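You operate a simulated robot arm through the tools that you are given. There is no shell and no other tool.

The job below is to be done with a simulated robot arm. You get a single attempt, and the scene is never put back.

Task
Find the focus of the orange lens: slide the card till the spot is a dot.
Fine: lens clamped in seat 29 before the wide beam goes on; brake on again at the end.
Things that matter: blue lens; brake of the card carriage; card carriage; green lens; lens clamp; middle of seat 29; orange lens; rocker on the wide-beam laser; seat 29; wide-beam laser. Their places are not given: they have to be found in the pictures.

Only the result counts: the job must be done as asked and must still hold three seconds after the hand-in. Knocking over, shifting, dropping, spilling or breaking anything else fails it.

Robot
A 7-joint arm with a two-finger parallel gripper, fixed in place. Base frame: the origin is on the floor under the middle of its stand, x ahead of it, y to its left, z up; the work surface is at about z = 0.85. Lengths are in m, angles in rad, forces in N, time in s.
It reaches about 0.966 m from its shoulder. Its first joint turns from -2.897 to 2.897 rad. Payload 3.43 kg.
Tool frame: the origin (TCP) lies between the finger pads and is the grasp point; the fingertips stand 0.03 m ahead of it; z points along the fingers, y is the line along which they close. The gripper opens to 0.094 m. The fingers are 0.028 m wide and 0.01 m thick; the gripper's body (0.05 by 0.096 m) begins 0.055 m behind the TCP.
Orientation is that of the tool frame in the base frame, as a unit quaternion [x, y, z, w]. With the fingers straight down and closing along the base's y, the tool's x points along the base's -x, its y along +y and its z along -z.

Tools
- The arm moves only by the tool jog_arm. Its argument "series" is a list of rows, each a list of 3 entries, a list of its own where there are three numbers: the shift along the tool's x, y, z in units of 400 mm (1.0 is 400 mm), then the turn, a rotation vector about the tool's x, y, z in units of 180 degrees (1.0 is 180 degrees), then the gripper command, from -1 (shut) to 1 (fully open), values between in proportion. In form: [[[dx, dy, dz], [ax, ay, az], gripper], ...]. A call has 1 to 20 rows; each row is the pose to reach, as a shift and turn from the pose commanded when the call began, along the tool's axes at that moment. A call with a number of a shift or a turn outside -1 to 1 is refused whole. A row lasts 0.2 s, in which the tool goes at most 0.05 m and 0.15 rad; a call with a longer step from one row to the next is refused whole, and so is a gripper value outside its range. Where a pose cannot be reached the arm comes as near as it can. A force on the tool above 70 N (or 10 N above the force at the start of the call, whichever is more), or a blocked arm, ends the call early, and 0.2 s more pass. Each finger travels about 0.045 m/s and halts on what it meets, pressing with about 31 N; the grip force reading is that of the motor and also rises with nothing between the fingers. The clock runs only during rows and for 0.2 s after the last one: add rows that repeat a pose to give the fingers time. It gives the time, the measured TCP pose, the force on the tool (base axes), the opening and the grip force at its end, in the units of the frame above (readings bear some noise), with the torque about the TCP (base axes, N m) and any sound that the robot's microphone picked up, and new pictures: "pictures" is both (left out), scene, wrist or none.
- Cameras (640 x 400 px; columns grow to the right, rows downward): "scene" is fixed at [0.0509, -0.6507, 1.4551]; the picture's right is [0.65, -0.76, 0.00], its down [-0.30, -0.26, -0.92] and it looks along [0.69, 0.60, -0.40] (base axes); focal length 322 px, centre (320, 200). "wrist" rides on the gripper at [0.076, 0.014, -0.103] in the tool frame; the picture's right is [-0.18, 0.98, 0.00], its down [-0.75, -0.14, -0.64] and it looks along [-0.63, -0.12, 0.77] (tool axes); focal length 243 px, centre (320, 200).
- lift_body(by): slides the trunk up (or, below 0, down) by that many m; the arm rides with it, the base frame stays. It gives what a move gives, with no picture.
- measure_at(camera, pixels): for up to 12 pixels [column, row] of the newest picture of that camera ("zoom" is the newest enlarged one), the place [x, y, z] in the base frame of the surface seen there, good to about 0.002 m. The clock stands still meanwhile.
- inspect(camera, box): a new picture of the part [left, top, right, bottom] of that camera's present view, enlarged. The clock stands still meanwhile.
- sign_off(): hands the job in; it is judged then, once.

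Leave the gripper open and the arm clear of the work at the hand-in unless told otherwise.

The tools are called after ">>>" as name(argument=value, ...) on one line, values as JSON. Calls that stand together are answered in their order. jog_arm: Moves the arm, as the interface text tells. Its arguments: {"type":"object","properties":{"series":{"type":"array"},"pictures":{"type":"string","enum":["both","scene","wrist","none"]}},"required":["series"]} The other tools are called the same way: lift_body (by) moves the trunk up or down; measure_at (camera, pixels) gives the place of the surface under pixels of a picture; inspect (camera, box) takes an enlarged picture of a part of a camera's view; sign_off () hands the job in.

At the start:

```text
time_s: 0.0
eef_pos: [0.6976, 0.0676, 1.355]
tool_rot: [0.0, 1.0, 0.013, -0.014]
contact_force: [0.8, 0.0, -0.4]
moment: [-0.01, 0.03, 0.03]
grip_width: 0.0938
grasp_force: 0.0
trunk travel left (down, up): [-0.269, 0.221]
```

scene: 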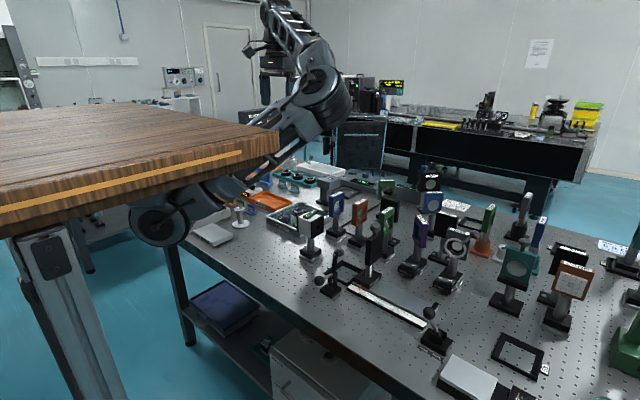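
wrist: 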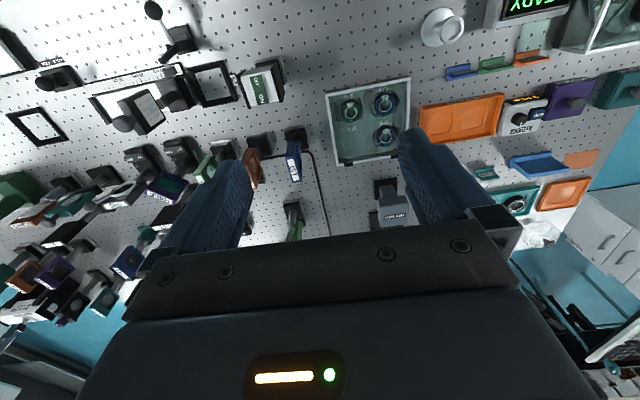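

I see a crowded optical table. In the wrist view there is a tray with three lenses near (370,120) and a rail with a carriage near (140,90). I'll enlarge both views before moving anything.

>>> inspect(camera="wrist", box=[320, 60, 480, 180])

>>> inspect(camera="wrist", box=[0, 0, 300, 190])

>>> inspect(camera="scene", box=[180, 150, 460, 360])

>>> inspect(camera="scene", box=[400, 150, 640, 330])

```text
3.33 times, centred on (400, 120) of wrist
```

zoom: 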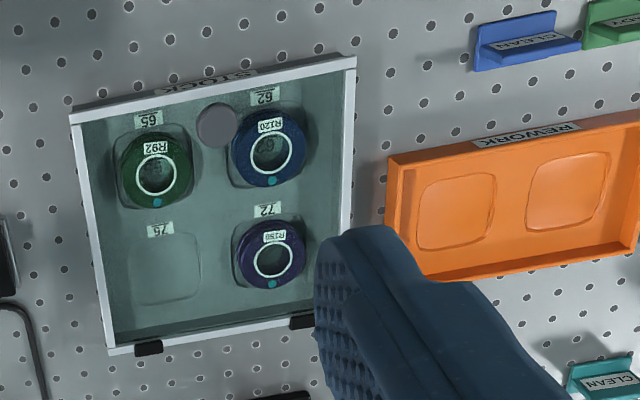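

```text
2.11 times, centred on (150, 95) of wrist
```

zoom: 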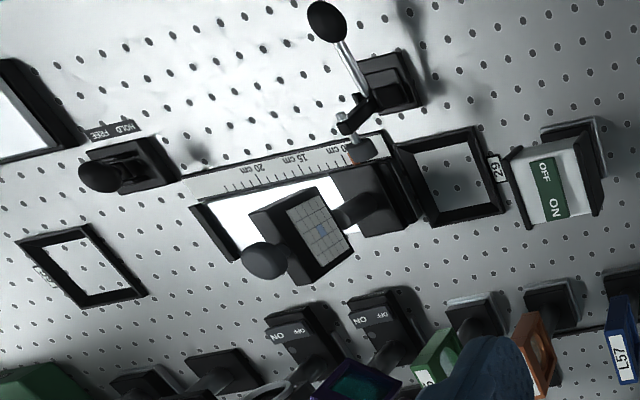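

```text
1.90 times, centred on (320, 255) of scene
```

zoom: 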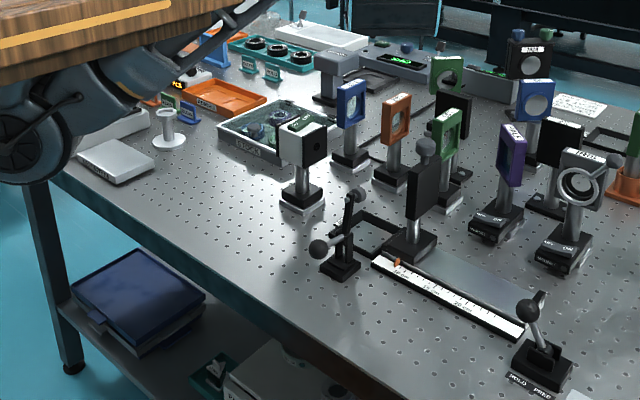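

```text
2.22 times, centred on (520, 240) of scene
```

zoom: 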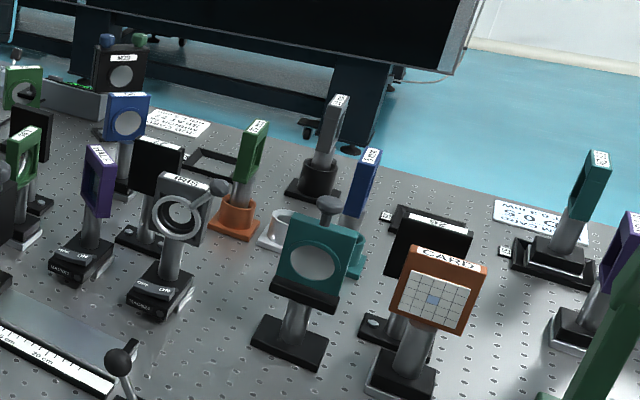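

The STOCK tray (wrist, about (370,120)) holds green, blue and purple lenses. The rail has a card carriage, a HOLD/FREE lever, a ball lever and a black frame with a small label. I'll read the labels more closely and look for the orange lens and the lasers.

>>> inspect(camera="wrist", box=[180, 50, 300, 125])

>>> inspect(camera="wrist", box=[480, 0, 640, 220])

>>> inspect(camera="scene", box=[190, 140, 340, 260])

>>> inspect(camera="scene", box=[290, 230, 460, 370])

>>> inspect(camera="wrist", box=[0, 130, 200, 340])

```text
5.33 times, centred on (240, 88) of wrist
```

zoom: 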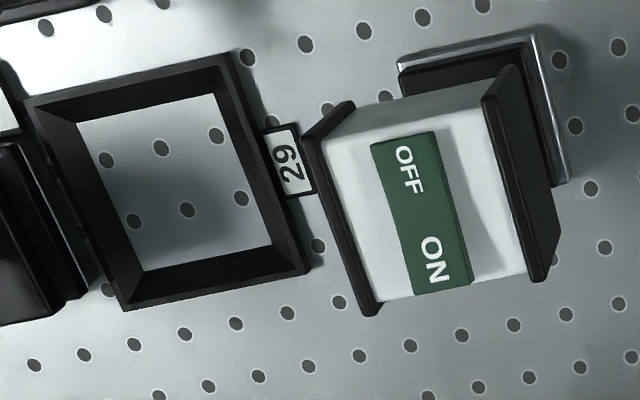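

```text
1.82 times, centred on (560, 110) of wrist
```

zoom: 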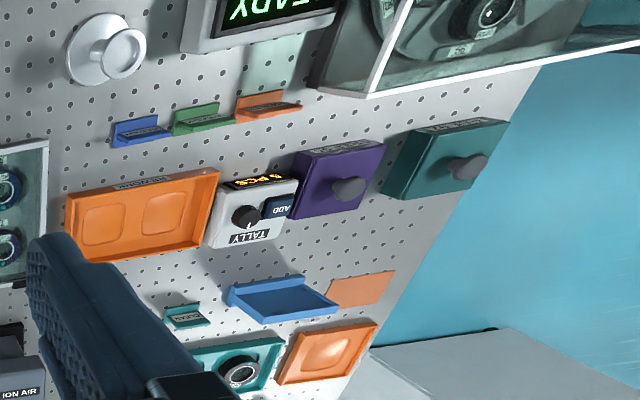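

```text
3.33 times, centred on (265, 200) of scene
```

zoom: 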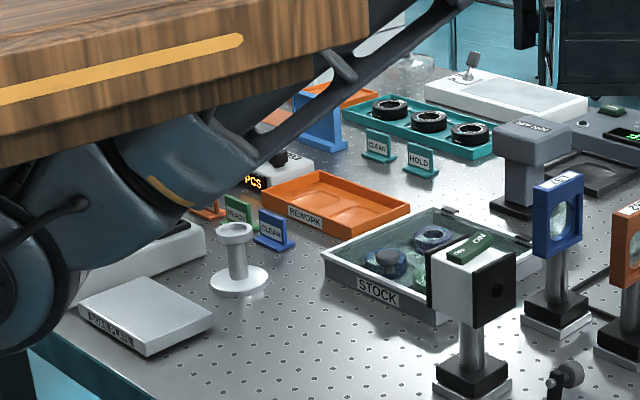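

```text
2.86 times, centred on (375, 300) of scene
```

zoom: 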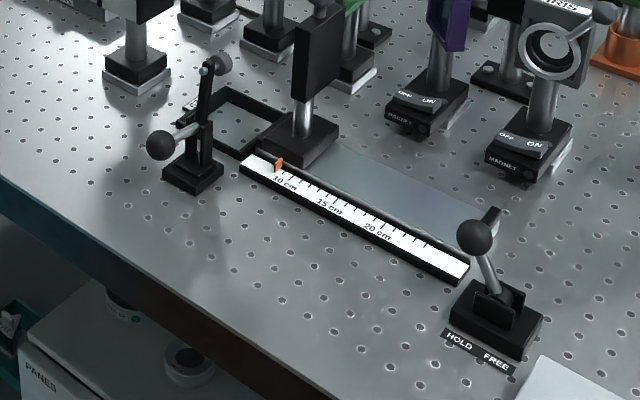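

```text
1.90 times, centred on (100, 235) of wrist
```

zoom: 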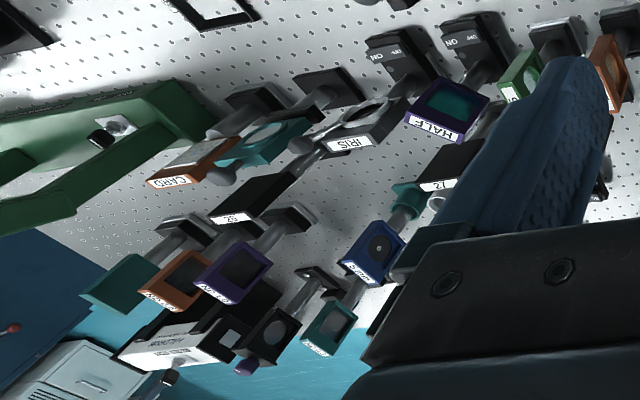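

The bench seems clear now. Seat 29 is the black frame with the "29" label, the white box with the green OFF/ON rocker faces it, and three post lenses (blue, orange, green) stand behind. I'll look closer at those lenses and measure the main points.

>>> inspect(camera="scene", box=[310, 170, 430, 270])

>>> measure_at(camera="scene", pixels=[[335, 196], [334, 234], [360, 206], [358, 242], [387, 216], [311, 220], [310, 252], [369, 278], [371, 248], [347, 289], [335, 275], [331, 272]])

>>> measure_at(camera="wrist", pixels=[[213, 84], [262, 76], [270, 95], [234, 82], [152, 10], [178, 38], [65, 80], [48, 82], [150, 105], [122, 124], [290, 160], [253, 165]])

```text
4.00 times, centred on (370, 220) of scene
```

zoom: 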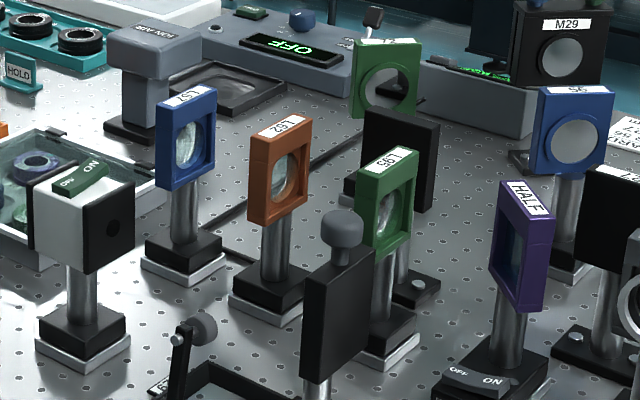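

```text
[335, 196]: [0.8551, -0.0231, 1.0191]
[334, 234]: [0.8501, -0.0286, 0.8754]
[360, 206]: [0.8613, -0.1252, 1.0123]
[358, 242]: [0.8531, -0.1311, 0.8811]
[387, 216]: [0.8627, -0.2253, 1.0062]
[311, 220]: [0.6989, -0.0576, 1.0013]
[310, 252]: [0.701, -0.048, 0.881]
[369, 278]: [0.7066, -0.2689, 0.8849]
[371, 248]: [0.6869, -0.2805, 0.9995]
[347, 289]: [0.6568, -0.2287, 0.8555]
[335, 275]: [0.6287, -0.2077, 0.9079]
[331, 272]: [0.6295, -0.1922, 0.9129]
```

```text
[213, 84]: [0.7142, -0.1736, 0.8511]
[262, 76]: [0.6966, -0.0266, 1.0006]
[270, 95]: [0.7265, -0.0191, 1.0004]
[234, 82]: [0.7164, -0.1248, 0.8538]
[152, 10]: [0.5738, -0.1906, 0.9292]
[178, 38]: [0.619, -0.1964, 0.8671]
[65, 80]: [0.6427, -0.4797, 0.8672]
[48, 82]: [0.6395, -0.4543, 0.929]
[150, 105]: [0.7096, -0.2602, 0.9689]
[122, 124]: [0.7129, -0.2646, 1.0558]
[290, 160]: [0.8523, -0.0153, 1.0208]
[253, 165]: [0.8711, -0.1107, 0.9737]
```

Reading so far:
- The beam line runs along -y at x≈0.71. The laser is at y≈-0.04, seat 29 at y≈-0.175, and the card at y≈-0.27.
- The lens clamp lever is near (0.62,-0.195) and the brake near (0.64,-0.475).
- The orange lens, L62, stands at about (0.86,-0.125).

Nothing blocks the path, so I'll level the tool and move to a closer viewpoint over the seat and clamp.

>>> jog_arm(series=[[[0.067, -0.061, 0.063], [0.001, -0.0011, 0], 1], [[0.134, -0.122, 0.126], [0.002, -0.0022, 0], 1], [[0.201, -0.183, 0.189], [0.003, -0.0033, 0], 1], [[0.268, -0.244, 0.252], [0.004, -0.0044, 0], 1], [[0.335, -0.305, 0.315], [0.005, -0.0055, 0], 1], [[0.402, -0.366, 0.378], [0.006, -0.0066, 0], 1], [[0.469, -0.427, 0.441], [0.007, -0.0077, 0], 1], [[0.536, -0.488, 0.503], [0.0083, -0.0089, 0], 1], [[0.536, -0.488, 0.503], [0.0083, -0.0089, 0], 1]], pictures="both")

```text
time_s: 2.0
eef_pos: [0.4767, -0.1247, 1.1544]
tool_rot: [0.001, 1.0, 0.001, 0.0]
contact_force: [0.6, 0.2, -0.1]
moment: [0.03, -0.01, 0.01]
grip_width: 0.0943
grasp_force: 0.0
trunk travel left (down, up): [-0.269, 0.221]
```

scene: 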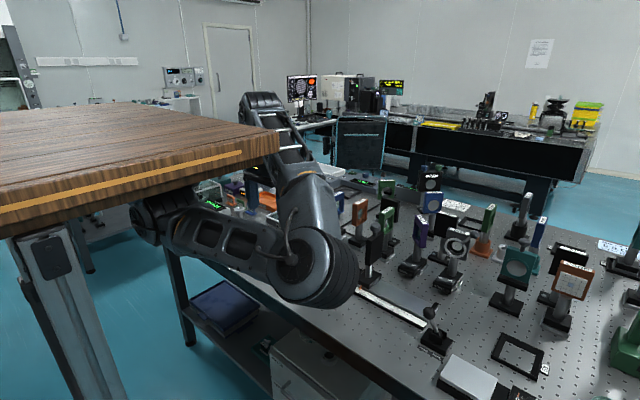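
wrist: 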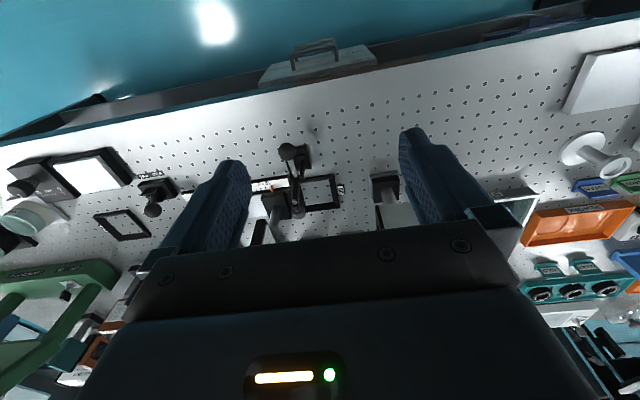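

The tool is now level. The wrist picture shows the clamp at about (293,165), seat 29 at about (322,190) and the card at about (272,203). I'll enlarge those.

>>> inspect(camera="wrist", box=[240, 130, 400, 250])

>>> inspect(camera="wrist", box=[0, 130, 200, 250])

```text
3.33 times, centred on (320, 190) of wrist
```

zoom: 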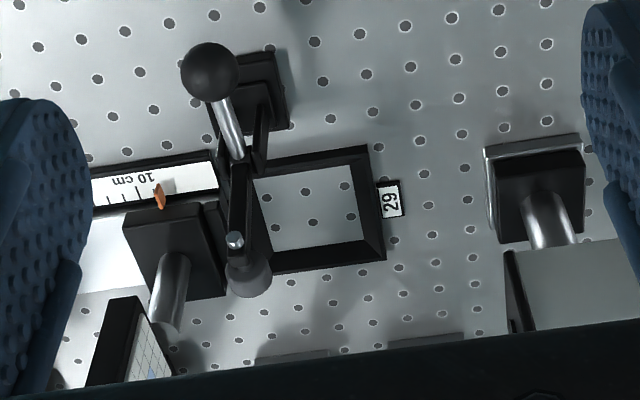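

```text
3.20 times, centred on (100, 190) of wrist
```

zoom: 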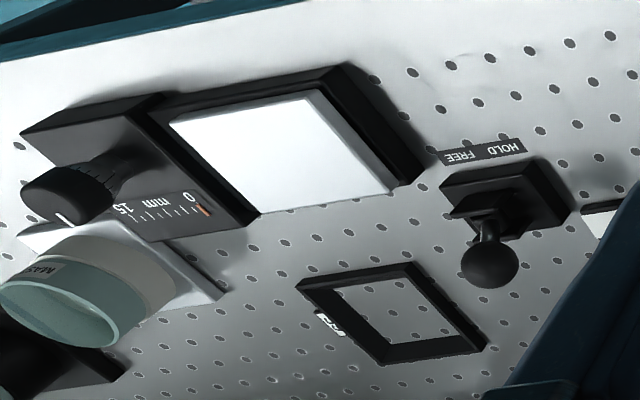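

The clamp has a ball lever pointing towards -x and an upright arm with a round pad at its top. I'll zoom in more and measure the seat corners and clamp parts.

>>> inspect(camera="wrist", box=[265, 135, 345, 185])

>>> inspect(camera="wrist", box=[280, 165, 360, 225])

```text
8.00 times, centred on (305, 160) of wrist
```

zoom: 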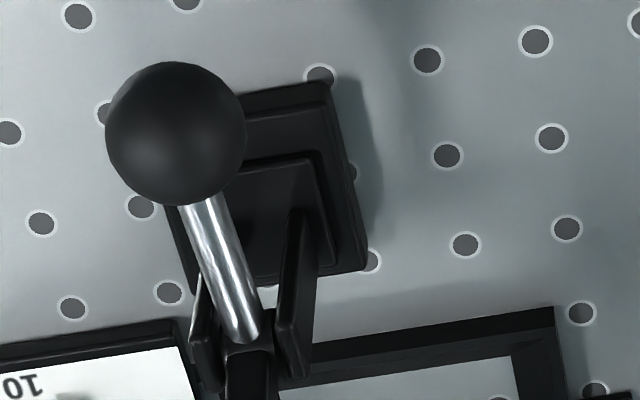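

```text
6.67 times, centred on (320, 195) of wrist
```

zoom: 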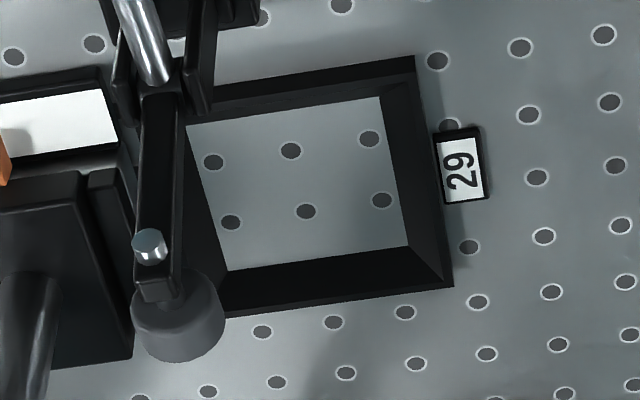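

>>> measure_at(camera="zoom", pixels=[[414, 59], [450, 284], [382, 100], [406, 244], [232, 266], [192, 128], [150, 243], [178, 330], [160, 95], [200, 106], [120, 105], [458, 165]])

>>> measure_at(camera="wrist", pixels=[[287, 151], [283, 154], [291, 149], [294, 170], [305, 147], [310, 165], [300, 165], [292, 177], [296, 174], [298, 202]])

```text
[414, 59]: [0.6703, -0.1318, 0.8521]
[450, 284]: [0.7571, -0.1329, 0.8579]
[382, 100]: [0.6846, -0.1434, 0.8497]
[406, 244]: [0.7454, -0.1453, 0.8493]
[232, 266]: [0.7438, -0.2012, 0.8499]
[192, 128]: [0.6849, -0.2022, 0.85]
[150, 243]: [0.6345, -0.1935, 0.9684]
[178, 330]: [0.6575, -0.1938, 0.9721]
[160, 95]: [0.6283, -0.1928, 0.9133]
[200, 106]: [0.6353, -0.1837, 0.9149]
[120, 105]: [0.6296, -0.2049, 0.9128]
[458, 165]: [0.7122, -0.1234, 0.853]
```

```text
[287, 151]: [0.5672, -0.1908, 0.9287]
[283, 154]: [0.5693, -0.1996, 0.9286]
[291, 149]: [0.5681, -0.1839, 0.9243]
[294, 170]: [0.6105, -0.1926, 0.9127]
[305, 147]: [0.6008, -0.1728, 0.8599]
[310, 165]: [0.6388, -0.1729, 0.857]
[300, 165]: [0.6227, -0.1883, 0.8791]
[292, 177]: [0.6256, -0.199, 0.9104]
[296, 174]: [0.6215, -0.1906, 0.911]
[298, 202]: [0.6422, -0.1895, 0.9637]
```

Measured results:
- The seat floor spans x 0.685–0.745 and y -0.2015 to -0.1445, so its middle is about (0.7147,-0.173).
- The clamp pivots near (0.628,-0.193,0.912). Its ball is near (0.57,-0.192,0.918) and its pad near (0.66,-0.194,0.972).
- Lifting the ball over should bring the pad down on the lens base.

Next I'll go over the orange lens, turning the gripper 90° so it closes along x, and look from there.

>>> jog_arm(series=[[[-0.02, 0.0052, -0.08], [0, 0, 0.0417], 1], [[-0.1, 0.0104, -0.16], [0, 0, 0.0833], 1], [[-0.19, 0.0156, -0.24], [0, 0, 0.125], 1], [[-0.29, 0.0208, -0.24], [0, 0, 0.1667], 1], [[-0.39, 0.026, -0.24], [0, 0, 0.2083], 1], [[-0.49, 0.0312, -0.24], [0, 0, 0.25], 1], [[-0.59, 0.0364, -0.24], [0, 0, 0.2917], 1], [[-0.69, 0.0416, -0.24], [0, 0, 0.3333], 1], [[-0.78, 0.0468, -0.24], [0, 0, 0.375], 1], [[-0.86, 0.052, -0.24], [0, 0, 0.4167], 1], [[-0.92, 0.0572, -0.24], [0, 0, 0.4583], 1], [[-0.958, 0.0625, -0.24], [0, 0, 0.5], 1], [[-0.958, 0.0625, -0.24], [0, 0, 0.5], 1]], pictures="both")

```text
time_s: 4.8
eef_pos: [0.8608, -0.0981, 1.2511]
tool_rot: [0.708, 0.707, 0.001, 0.0]
contact_force: [0.5, 0.1, 0.5]
moment: [0.0, -0.01, 0.02]
grip_width: 0.094
grasp_force: 0.1
trunk travel left (down, up): [-0.269, 0.221]
```

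scene: 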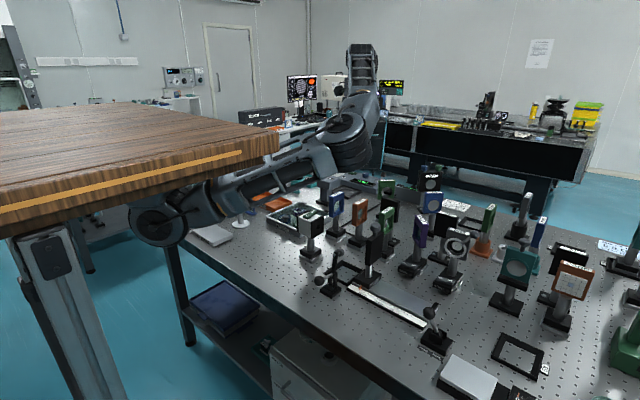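
wrist: 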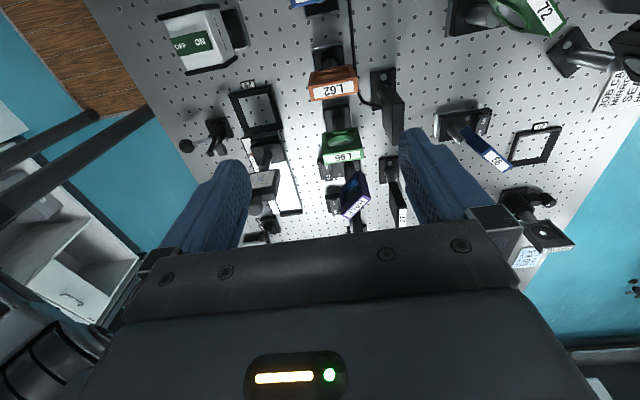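

The tool now closes along x and sits above the orange lens, which appears at about (332,85) in the wrist view with label L62. I'll enlarge it and measure its frame, post and base.

>>> inspect(camera="wrist", box=[285, 30, 405, 120])

>>> inspect(camera="scene", box=[330, 185, 400, 265])

```text
4.44 times, centred on (345, 75) of wrist
```

zoom: 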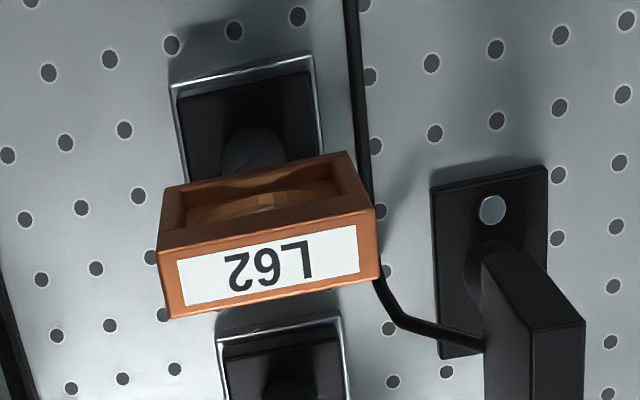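

```text
5.00 times, centred on (365, 225) of scene
```

zoom: 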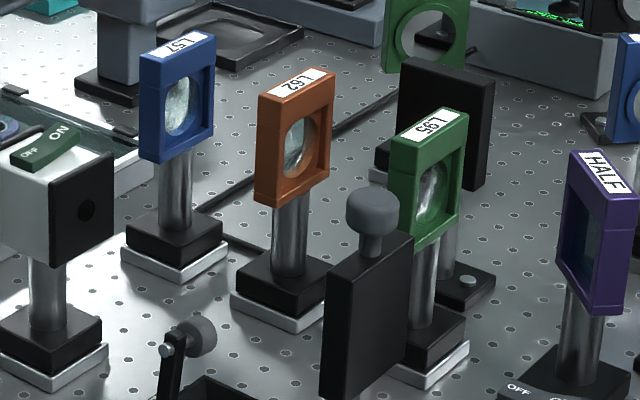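

>>> measure_at(camera="zoom", pixels=[[262, 98], [277, 106], [332, 80], [277, 202], [327, 180], [258, 192], [291, 235], [240, 282], [292, 308], [234, 298], [295, 326], [290, 285]])

>>> measure_at(camera="wrist", pixels=[[311, 86], [323, 100], [324, 88], [367, 79], [369, 91], [362, 66], [313, 72], [316, 50], [343, 45], [347, 69], [314, 53], [354, 44]])

```text
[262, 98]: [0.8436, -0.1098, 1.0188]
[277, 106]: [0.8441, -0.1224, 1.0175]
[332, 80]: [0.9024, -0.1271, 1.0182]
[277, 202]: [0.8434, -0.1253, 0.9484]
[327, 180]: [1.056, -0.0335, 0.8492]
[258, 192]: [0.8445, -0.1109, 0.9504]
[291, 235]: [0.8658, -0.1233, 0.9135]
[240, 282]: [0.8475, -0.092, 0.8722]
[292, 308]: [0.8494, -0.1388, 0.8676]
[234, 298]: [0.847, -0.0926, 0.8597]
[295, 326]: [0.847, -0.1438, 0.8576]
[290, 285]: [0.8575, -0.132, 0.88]
```

```text
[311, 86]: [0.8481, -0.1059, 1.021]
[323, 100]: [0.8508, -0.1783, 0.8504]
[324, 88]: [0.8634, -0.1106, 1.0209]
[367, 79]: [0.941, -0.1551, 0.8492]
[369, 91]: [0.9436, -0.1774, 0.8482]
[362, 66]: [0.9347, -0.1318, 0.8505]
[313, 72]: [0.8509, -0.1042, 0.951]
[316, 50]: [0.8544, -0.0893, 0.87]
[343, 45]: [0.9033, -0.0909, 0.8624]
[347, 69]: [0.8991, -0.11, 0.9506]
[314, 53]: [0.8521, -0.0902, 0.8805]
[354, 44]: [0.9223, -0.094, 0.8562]
```

Frame: x 0.844–0.902, y about -0.105 to -0.127, z 0.95–1.021. The base plate is about 54 mm wide and centred near (0.873,-0.1165). I'll take finer readings of the frame's top corners and base corners from the wrist.

>>> inspect(camera="wrist", box=[295, 35, 375, 95])

```text
6.67 times, centred on (335, 65) of wrist
```

zoom: 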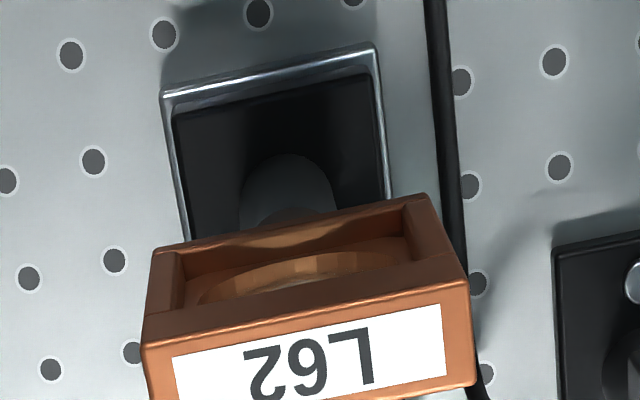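

>>> measure_at(camera="zoom", pixels=[[146, 355], [468, 285], [155, 395], [474, 378], [162, 94], [374, 47], [174, 116], [364, 76], [390, 190], [186, 236], [285, 160], [310, 330]])

```text
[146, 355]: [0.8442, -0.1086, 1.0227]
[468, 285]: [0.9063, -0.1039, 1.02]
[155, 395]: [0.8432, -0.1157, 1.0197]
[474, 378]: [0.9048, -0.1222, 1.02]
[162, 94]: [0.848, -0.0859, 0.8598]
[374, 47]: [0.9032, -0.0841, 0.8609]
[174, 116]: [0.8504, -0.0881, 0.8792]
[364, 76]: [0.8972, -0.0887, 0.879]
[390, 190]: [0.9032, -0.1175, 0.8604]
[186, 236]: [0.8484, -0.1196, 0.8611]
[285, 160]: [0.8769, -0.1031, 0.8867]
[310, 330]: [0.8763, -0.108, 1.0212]
```

The lens centre is at about (0.875,-0.115) and the frame is about 62 mm wide along x. Before lowering the open fingers I need to check the black panel on the right, around wrist (395,90), and the green lens behind.

>>> measure_at(camera="wrist", pixels=[[378, 88], [390, 92], [400, 98], [402, 108], [393, 120], [385, 110], [345, 153], [327, 157], [362, 154], [343, 138], [336, 120], [310, 4]])

>>> inspect(camera="wrist", box=[300, 60, 460, 200])

```text
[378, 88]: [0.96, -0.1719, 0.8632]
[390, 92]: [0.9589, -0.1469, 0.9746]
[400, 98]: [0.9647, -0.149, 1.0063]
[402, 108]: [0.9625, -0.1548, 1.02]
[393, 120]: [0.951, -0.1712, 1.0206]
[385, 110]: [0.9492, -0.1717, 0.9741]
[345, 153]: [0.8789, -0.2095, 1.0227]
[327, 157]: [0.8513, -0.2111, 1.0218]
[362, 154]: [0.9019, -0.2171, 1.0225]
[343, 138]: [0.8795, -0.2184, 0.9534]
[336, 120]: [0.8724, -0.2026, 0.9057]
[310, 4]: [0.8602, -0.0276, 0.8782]
```

```text
2.86 times, centred on (380, 130) of wrist
```

zoom: 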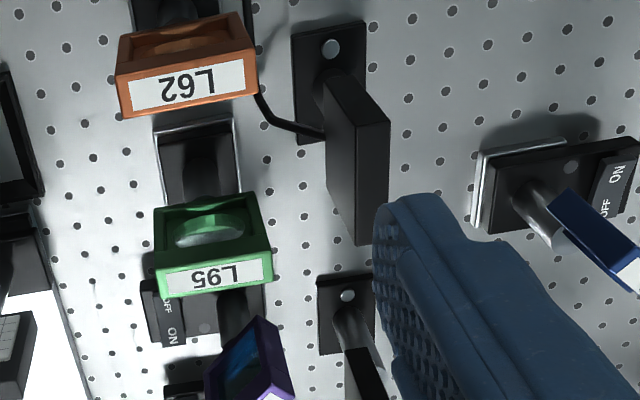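

The panel (x≥0.948, y≤-0.147) and the green lens (y≤-0.209) both leave room for the open fingers. I'll centre over the orange lens and go down to TCP z≈1.09 to check alignment.

>>> jog_arm(series=[[[-0.02, 0.018, 0.1], [0, 0, 0], 1], [[-0.042, 0.0355, 0.2], [0, 0, 0], 1], [[-0.042, 0.0355, 0.3], [0, 0, 0], 1], [[-0.042, 0.0355, 0.4], [0, 0, 0], 1], [[-0.042, 0.0355, 0.4], [0, 0, 0], 1]], pictures="both")

```text
time_s: 6.0
eef_pos: [0.875, -0.1145, 1.0908]
tool_rot: [0.707, 0.707, 0.001, -0.001]
contact_force: [-0.2, 0.3, -0.1]
moment: [0.02, 0.02, -0.01]
grip_width: 0.0941
grasp_force: 0.0
trunk travel left (down, up): [-0.269, 0.221]
```

scene: 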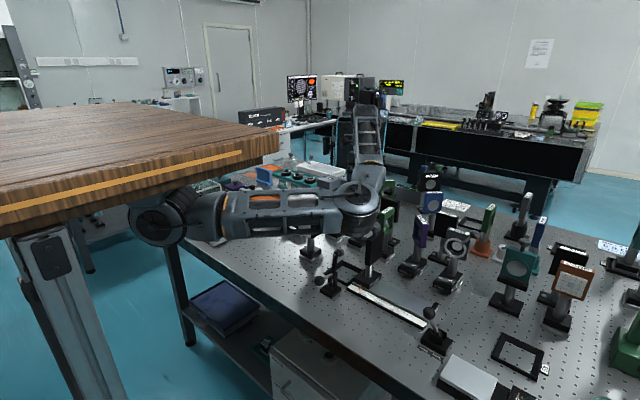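
wrist: 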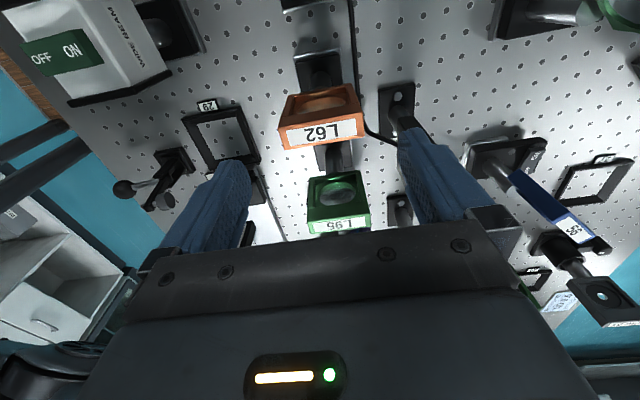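

The laser at the top left of the wrist view reads "WIDE BEAM", which confirms it. In the scene view the forearm now looks low across the laser area, so I'll measure its height before going down.

>>> measure_at(camera="scene", pixels=[[270, 200], [270, 232], [320, 236], [340, 232], [360, 238], [372, 222], [365, 185], [210, 235], [311, 248]])

>>> inspect(camera="scene", box=[200, 150, 420, 290])

>>> measure_at(camera="wrist", pixels=[[287, 131], [288, 146], [361, 120], [361, 135], [285, 140], [362, 128], [360, 100], [320, 140]])

```text
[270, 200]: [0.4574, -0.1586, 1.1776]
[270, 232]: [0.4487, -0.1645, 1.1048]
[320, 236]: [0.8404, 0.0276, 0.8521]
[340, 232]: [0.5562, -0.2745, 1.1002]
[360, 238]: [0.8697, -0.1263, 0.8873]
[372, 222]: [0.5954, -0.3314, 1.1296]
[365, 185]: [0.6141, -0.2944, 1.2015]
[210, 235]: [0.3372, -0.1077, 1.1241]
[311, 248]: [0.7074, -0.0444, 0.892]
```

```text
2.86 times, centred on (310, 220) of scene
```

zoom: 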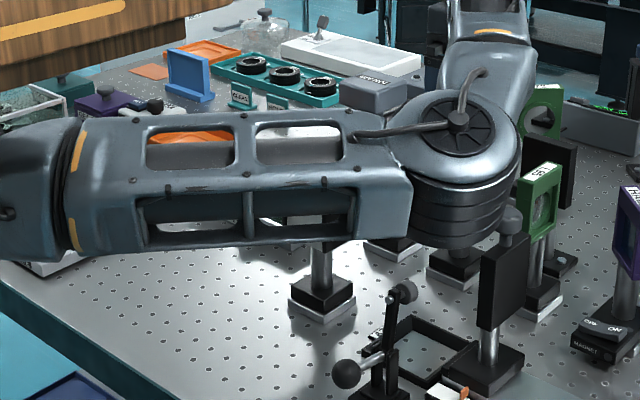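

```text
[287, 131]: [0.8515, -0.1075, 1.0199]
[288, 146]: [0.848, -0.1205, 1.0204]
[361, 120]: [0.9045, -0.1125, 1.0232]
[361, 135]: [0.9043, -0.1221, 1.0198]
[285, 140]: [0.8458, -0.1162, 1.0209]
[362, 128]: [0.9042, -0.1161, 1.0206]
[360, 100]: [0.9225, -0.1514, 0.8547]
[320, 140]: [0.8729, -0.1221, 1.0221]
```

The underside of the forearm and elbow is only about 1.10 m up, and the laser, card knob and lens frames top out at 1.0–1.06. I'll raise the trunk 0.12 m, so the forearm stays higher when I go down.

>>> lift_body(by=0.12)

```text
time_s: 7.5
eef_pos: [0.8746, -0.1141, 1.211]
tool_rot: [0.708, 0.706, 0.001, -0.001]
contact_force: [-1.0, 0.1, -0.1]
moment: [0.0, -0.03, -0.04]
grip_width: 0.0939
grasp_force: 0.1
trunk travel left (down, up): [-0.389, 0.101]
```

The trunk is up and the TCP is at z=1.211. I'll bring the hand back down to z≈1.09 and recheck the forearm height.

>>> jog_arm(series=[[[0, 0.001, 0.1], [0, 0, 0], 1], [[0, 0.001, 0.2], [0, 0, 0], 1], [[0, 0.001, 0.3], [0, 0, 0], 1], [[0, 0.001, 0.3], [0, 0, 0], 1]], pictures="both")

```text
time_s: 8.5
eef_pos: [0.8752, -0.1139, 1.0915]
tool_rot: [0.707, 0.707, 0.001, -0.001]
contact_force: [-0.5, -0.5, -0.3]
moment: [-0.03, -0.01, 0.0]
grip_width: 0.0939
grasp_force: 0.1
trunk travel left (down, up): [-0.389, 0.101]
```

scene: 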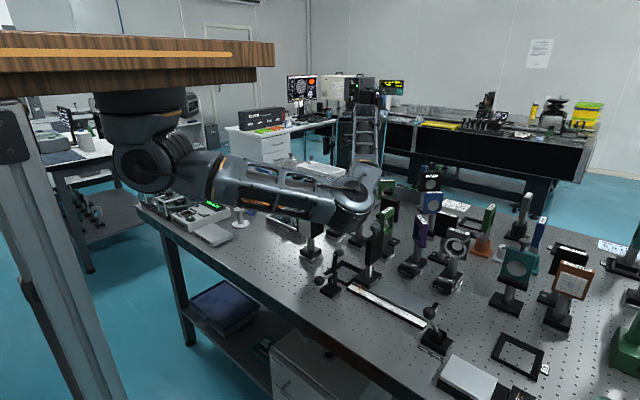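
wrist: 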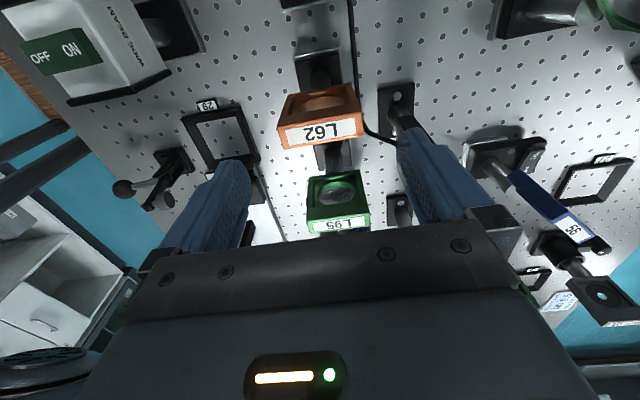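

>>> measure_at(camera="scene", pixels=[[350, 215], [355, 228], [372, 218], [340, 222], [320, 218], [270, 205], [240, 190], [350, 185], [371, 190], [355, 160]])

>>> inspect(camera="scene", box=[80, 80, 420, 290])

```text
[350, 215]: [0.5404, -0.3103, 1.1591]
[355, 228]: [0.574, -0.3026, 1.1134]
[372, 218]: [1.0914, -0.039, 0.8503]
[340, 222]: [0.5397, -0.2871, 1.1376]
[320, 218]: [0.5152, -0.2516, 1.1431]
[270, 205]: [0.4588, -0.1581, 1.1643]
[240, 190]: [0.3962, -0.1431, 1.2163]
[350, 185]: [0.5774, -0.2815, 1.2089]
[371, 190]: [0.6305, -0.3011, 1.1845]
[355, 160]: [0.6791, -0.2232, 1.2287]
```

```text
1.88 times, centred on (250, 185) of scene
```

zoom: 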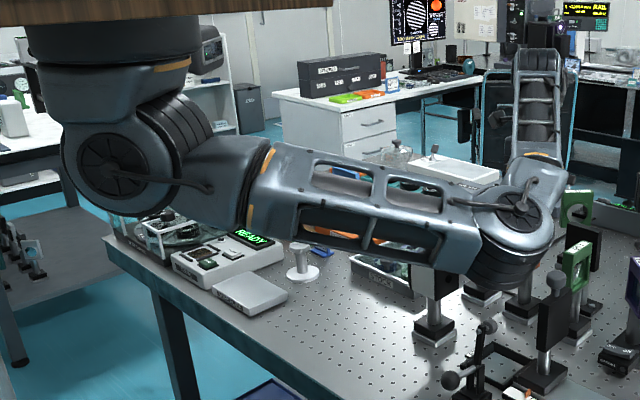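

The elbow hangs at about (0.57,-0.30) with its underside near z=1.11. That's tight, so I'll use the remaining trunk travel for more clearance.

>>> lift_body(by=0.098)

```text
time_s: 9.8
eef_pos: [0.8748, -0.1156, 1.1885]
tool_rot: [0.707, 0.707, 0.001, 0.0]
contact_force: [-0.4, 0.4, 0.4]
moment: [0.04, 0.0, 0.02]
grip_width: 0.094
grasp_force: 0.0
trunk travel left (down, up): [-0.487, 0.003]
```

I'll lower the hand back to z≈1.09 and check the elbow again.

>>> jog_arm(series=[[[0, 0, 0.08], [0, 0, 0], 1], [[0, 0, 0.16], [0, 0, 0], 1], [[0, 0, 0.245], [0, 0, 0], 1], [[0, 0, 0.245], [0, 0, 0], 1]], pictures="both")

```text
time_s: 10.8
eef_pos: [0.8735, -0.1135, 1.0902]
tool_rot: [0.707, 0.707, 0.001, 0.0]
contact_force: [0.7, 0.1, 0.2]
moment: [-0.03, 0.01, -0.01]
grip_width: 0.0939
grasp_force: 0.0
trunk travel left (down, up): [-0.487, 0.003]
```

scene: 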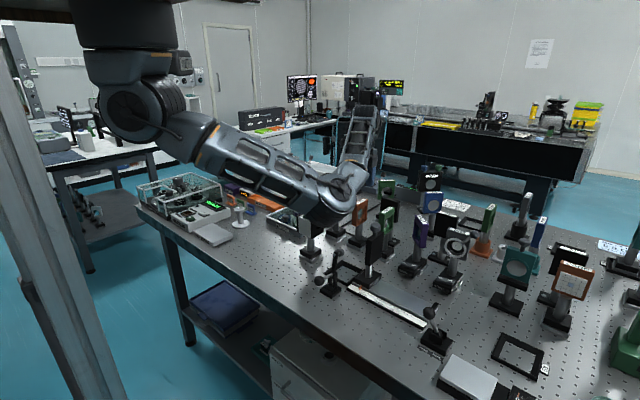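
wrist: 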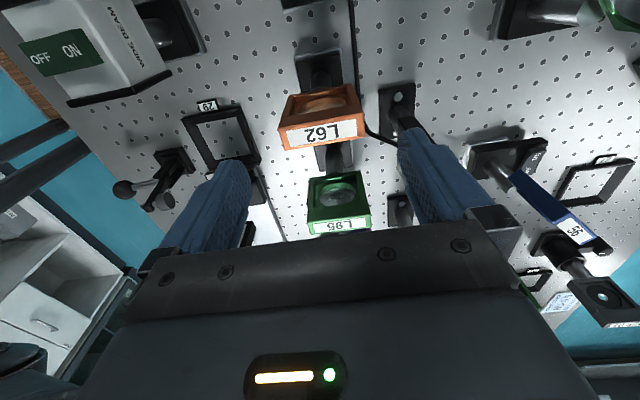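

>>> measure_at(camera="scene", pixels=[[340, 218], [330, 226], [350, 210], [360, 195], [320, 223], [310, 205], [350, 190], [345, 214], [335, 222], [280, 190]])

>>> inspect(camera="scene", box=[240, 110, 420, 260])

```text
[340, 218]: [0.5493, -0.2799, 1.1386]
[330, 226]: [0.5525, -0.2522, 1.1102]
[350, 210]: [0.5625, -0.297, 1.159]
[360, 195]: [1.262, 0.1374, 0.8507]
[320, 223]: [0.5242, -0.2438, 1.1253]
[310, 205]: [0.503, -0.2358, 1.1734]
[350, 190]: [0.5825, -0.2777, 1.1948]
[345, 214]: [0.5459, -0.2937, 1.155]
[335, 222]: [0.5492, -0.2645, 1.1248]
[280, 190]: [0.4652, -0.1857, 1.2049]
```

```text
2.67 times, centred on (330, 185) of scene
```

zoom: 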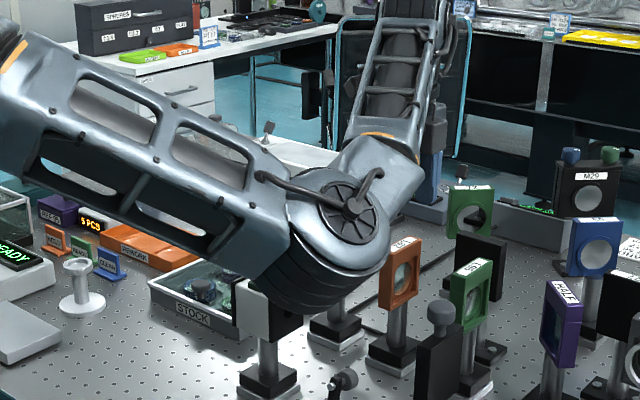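

The elbow is now near (0.56,-0.27) with its underside near 1.11. I'll lower the hand 0.05 m and see how the elbow reacts.

>>> jog_arm(series=[[[-0.001, 0.002, 0.06], [0, 0, 0], 1], [[-0.002, 0.003, 0.12], [0, 0, 0], 1], [[-0.002, 0.003, 0.12], [0, 0, 0], 1]], pictures="both")

```text
time_s: 11.6
eef_pos: [0.8761, -0.1155, 1.041]
tool_rot: [0.707, 0.707, 0.001, 0.0]
contact_force: [1.1, -0.1, 0.5]
moment: [-0.02, -0.03, 0.0]
grip_width: 0.0942
grasp_force: 0.0
trunk travel left (down, up): [-0.487, 0.003]
```

scene: 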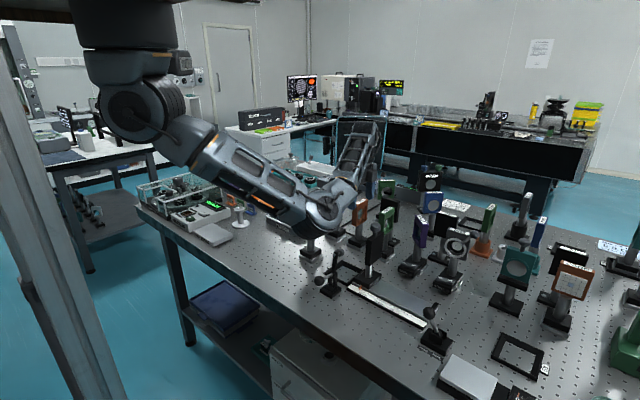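
wrist: 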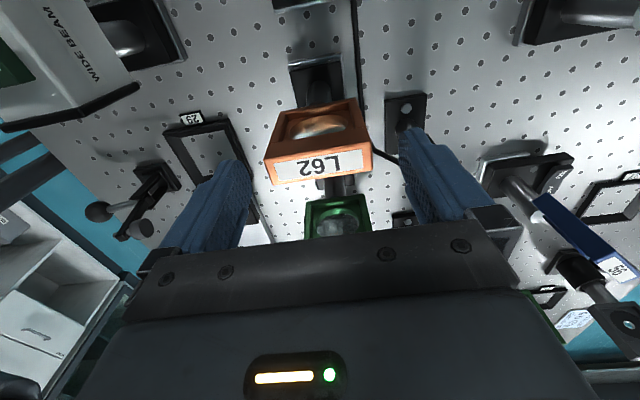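

>>> measure_at(camera="scene", pixels=[[318, 232], [305, 236], [295, 232], [330, 226], [335, 215], [290, 222], [345, 190], [320, 205]])

>>> inspect(camera="scene", box=[240, 150, 400, 280])

>>> measure_at(camera="wrist", pixels=[[267, 168], [270, 179], [370, 149], [371, 163], [269, 173], [371, 156], [320, 175], [280, 113], [358, 100]])

```text
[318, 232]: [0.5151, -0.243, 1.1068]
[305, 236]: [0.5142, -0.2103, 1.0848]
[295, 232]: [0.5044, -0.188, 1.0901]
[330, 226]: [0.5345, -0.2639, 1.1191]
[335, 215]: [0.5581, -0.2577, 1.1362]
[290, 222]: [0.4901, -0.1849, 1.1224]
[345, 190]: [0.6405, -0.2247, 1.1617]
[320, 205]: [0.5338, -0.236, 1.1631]
```

```text
3.08 times, centred on (320, 215) of scene
```

zoom: 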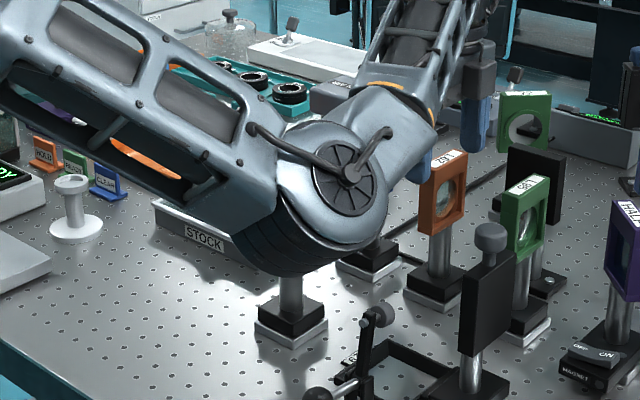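

```text
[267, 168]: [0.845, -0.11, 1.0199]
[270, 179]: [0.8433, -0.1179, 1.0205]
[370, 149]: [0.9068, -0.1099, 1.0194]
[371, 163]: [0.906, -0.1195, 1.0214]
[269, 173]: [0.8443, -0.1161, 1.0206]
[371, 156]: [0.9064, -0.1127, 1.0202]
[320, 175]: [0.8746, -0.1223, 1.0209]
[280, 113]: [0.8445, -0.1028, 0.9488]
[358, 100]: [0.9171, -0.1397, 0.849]
```

The elbow is near (0.53,-0.24) with its underside at about 1.07, over free space. The frame spans x 0.8445–0.9065 and the TCP is centred on it to within 1 mm. I'll lower to TCP z≈1.0, so the tips reach 0.97 on the frame sides, and close the gripper.

>>> jog_arm(series=[[[0.001, -0.001, 0.05], [0, 0, 0], 1], [[0.001, -0.001, 0.104], [0, 0, 0], 1], [[0.001, -0.001, 0.104], [0, 0, 0], 1], [[0.001, -0.001, 0.104], [0, 0, 0], -1], [[0.001, -0.001, 0.104], [0, 0, 0], -1], [[0.001, -0.001, 0.104], [0, 0, 0], -1], [[0.001, -0.001, 0.104], [0, 0, 0], -1]], pictures="both")

```text
time_s: 13.2
eef_pos: [0.8749, -0.1152, 1.0012]
tool_rot: [0.707, 0.707, 0.001, 0.0]
contact_force: [-0.5, -1.0, 0.4]
moment: [-0.05, -0.01, -0.03]
grip_width: 0.0677
grasp_force: 31.5
trunk travel left (down, up): [-0.487, 0.003]
```

scene: 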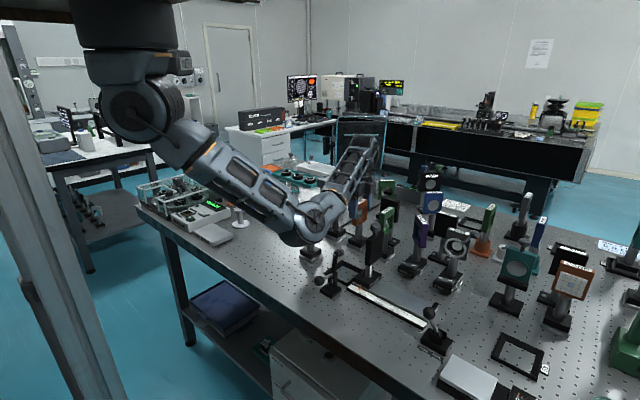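
wrist: 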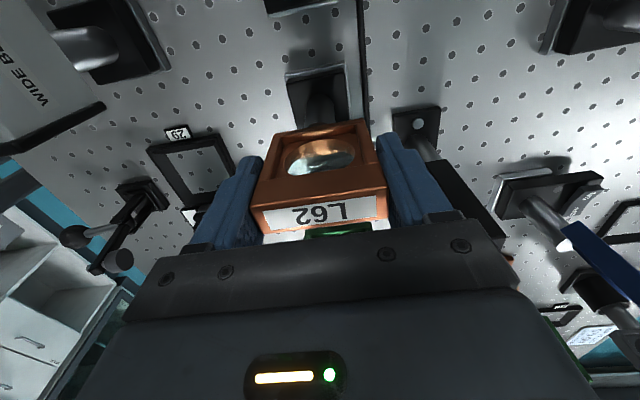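

The fingers hold at 0.0677 m opening with 31.5 N. Before lifting, I need to know how far the clamp's raised pad reaches towards the seat, because the left finger will pass next to it. I'll zoom in on the clamp at wrist (120,225) and the laser edge.

>>> inspect(camera="wrist", box=[50, 170, 210, 290])

>>> inspect(camera="scene", box=[305, 250, 365, 310])

```text
3.33 times, centred on (130, 230) of wrist
```

zoom: 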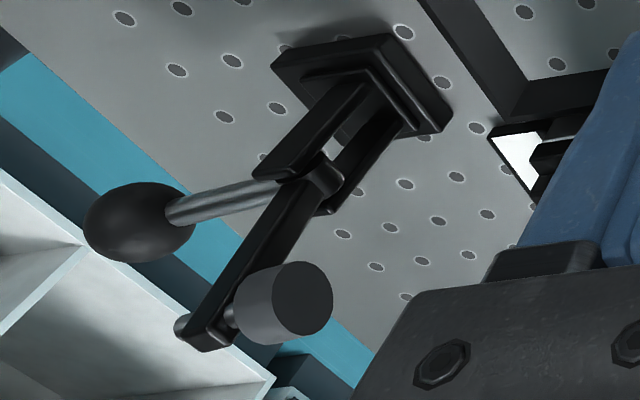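

```text
6.67 times, centred on (335, 280) of scene
```

zoom: 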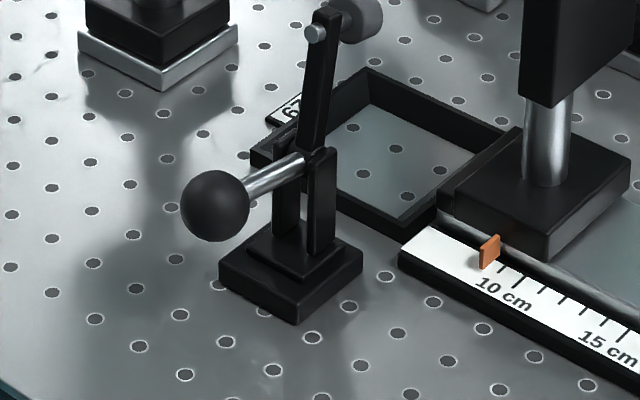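

>>> measure_at(camera="wrist", pixels=[[125, 260], [120, 250], [130, 265], [115, 262], [127, 253], [122, 268], [110, 258], [94, 270], [92, 233], [80, 236], [128, 223], [105, 245]])

>>> measure_at(camera="zoom", pixels=[[370, 20], [378, 20], [360, 40], [315, 35], [325, 15], [320, 100], [312, 155], [215, 205], [270, 178], [325, 180], [290, 270], [535, 215]])

```text
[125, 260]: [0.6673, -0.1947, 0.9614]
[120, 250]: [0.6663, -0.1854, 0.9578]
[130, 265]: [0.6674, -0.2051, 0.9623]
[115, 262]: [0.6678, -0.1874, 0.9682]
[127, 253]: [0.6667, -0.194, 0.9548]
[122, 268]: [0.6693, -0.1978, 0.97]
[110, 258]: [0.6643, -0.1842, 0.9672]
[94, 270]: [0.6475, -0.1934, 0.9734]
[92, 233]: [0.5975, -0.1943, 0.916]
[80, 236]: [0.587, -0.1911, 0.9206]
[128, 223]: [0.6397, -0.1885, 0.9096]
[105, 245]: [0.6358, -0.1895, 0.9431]
```

```text
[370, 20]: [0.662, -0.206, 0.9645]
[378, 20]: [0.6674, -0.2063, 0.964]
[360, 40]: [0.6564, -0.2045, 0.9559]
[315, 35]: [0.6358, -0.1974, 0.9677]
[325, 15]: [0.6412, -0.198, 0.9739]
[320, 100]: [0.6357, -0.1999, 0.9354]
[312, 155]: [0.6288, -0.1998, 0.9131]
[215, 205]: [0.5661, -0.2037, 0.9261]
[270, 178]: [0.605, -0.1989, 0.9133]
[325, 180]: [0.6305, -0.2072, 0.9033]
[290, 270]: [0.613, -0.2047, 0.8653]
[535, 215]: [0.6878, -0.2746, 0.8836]
```

The raised pad face is at x≈0.668, y -0.183 to -0.206, z 0.951–0.975. At the present grip height the left finger would be level with it. I'll open, regrip 13 mm higher (tips at about 0.983) and 3 mm towards +y, so the fingers stay above the pad.

>>> jog_arm(series=[[[0, 0, 0], [0, 0, 0], 0.9], [[0, 0, 0], [0, 0, 0], 0.9], [[0, 0, 0], [0, 0, 0], 0.9], [[0.0075, 0, -0.03], [0, 0, 0], 0.9], [[0.0075, 0, -0.03], [0, 0, 0], 0.9], [[0.0075, 0, -0.03], [0, 0, 0], -1], [[0.0075, 0, -0.03], [0, 0, 0], -1], [[0.0075, 0, -0.03], [0, 0, 0], -1], [[0.0075, 0, -0.03], [0, 0, 0], -1]], pictures="both")

```text
time_s: 15.2
eef_pos: [0.876, -0.1119, 1.0138]
tool_rot: [0.707, 0.707, 0.001, -0.001]
contact_force: [-0.5, -0.1, 1.0]
moment: [-0.07, 0.07, 0.01]
grip_width: 0.0681
grasp_force: 31.1
trunk travel left (down, up): [-0.487, 0.003]
```

scene: 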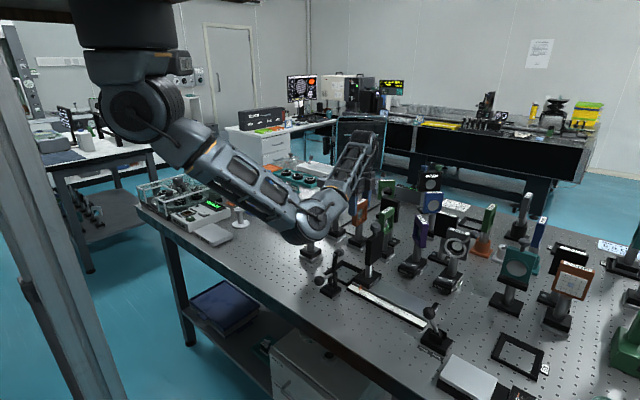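
wrist: 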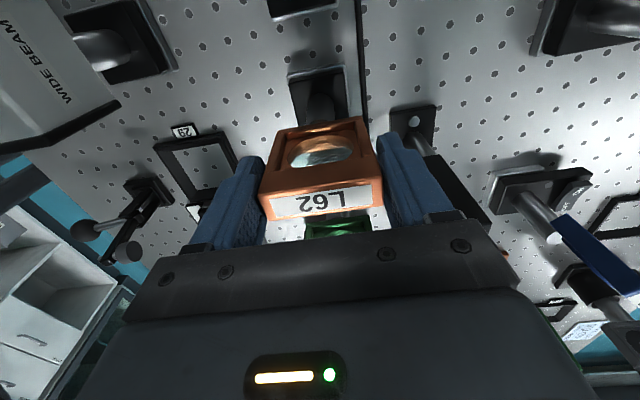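

The new grip holds at 31 N. I'll lift 40 mm slowly and check that the lens comes up with its base and that nothing else moves.

>>> jog_arm(series=[[[0, 0, -0.025], [0, 0, 0], -1], [[0, 0, -0.05], [0, 0, 0], -1], [[0, 0, -0.075], [0, 0, 0], -1], [[0, 0, -0.1], [0, 0, 0], -1], [[0, 0, -0.1], [0, 0, 0], -1]], pictures="both")

```text
time_s: 16.4
eef_pos: [0.8764, -0.1118, 1.0534]
tool_rot: [0.707, 0.708, 0.001, -0.001]
contact_force: [0.1, 0.0, -5.0]
moment: [0.04, 0.01, 0.01]
grip_width: 0.0683
grasp_force: 30.7
trunk travel left (down, up): [-0.487, 0.003]
```

scene: 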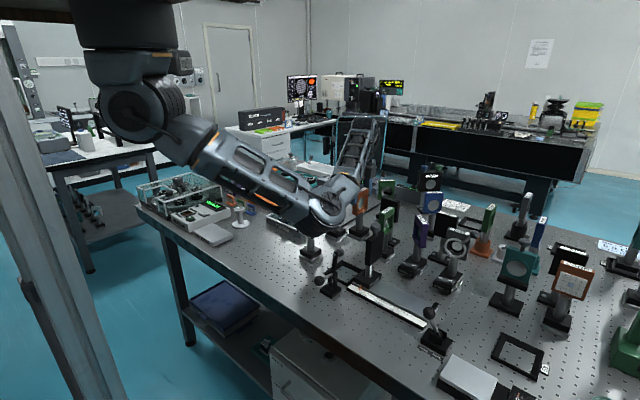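
wrist: 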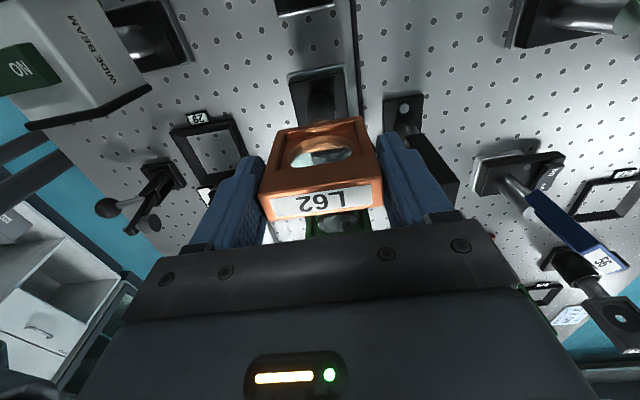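

The force reads -5 N, so the lens hangs in the grip and its base with plate came up too. I'll measure the held lens relative to the TCP to get the exact offset.

>>> inspect(camera="wrist", box=[255, 50, 395, 230])

```text
2.22 times, centred on (325, 140) of wrist
```

zoom: 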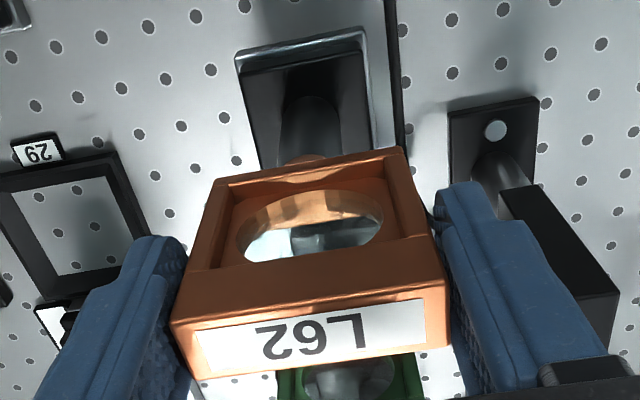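

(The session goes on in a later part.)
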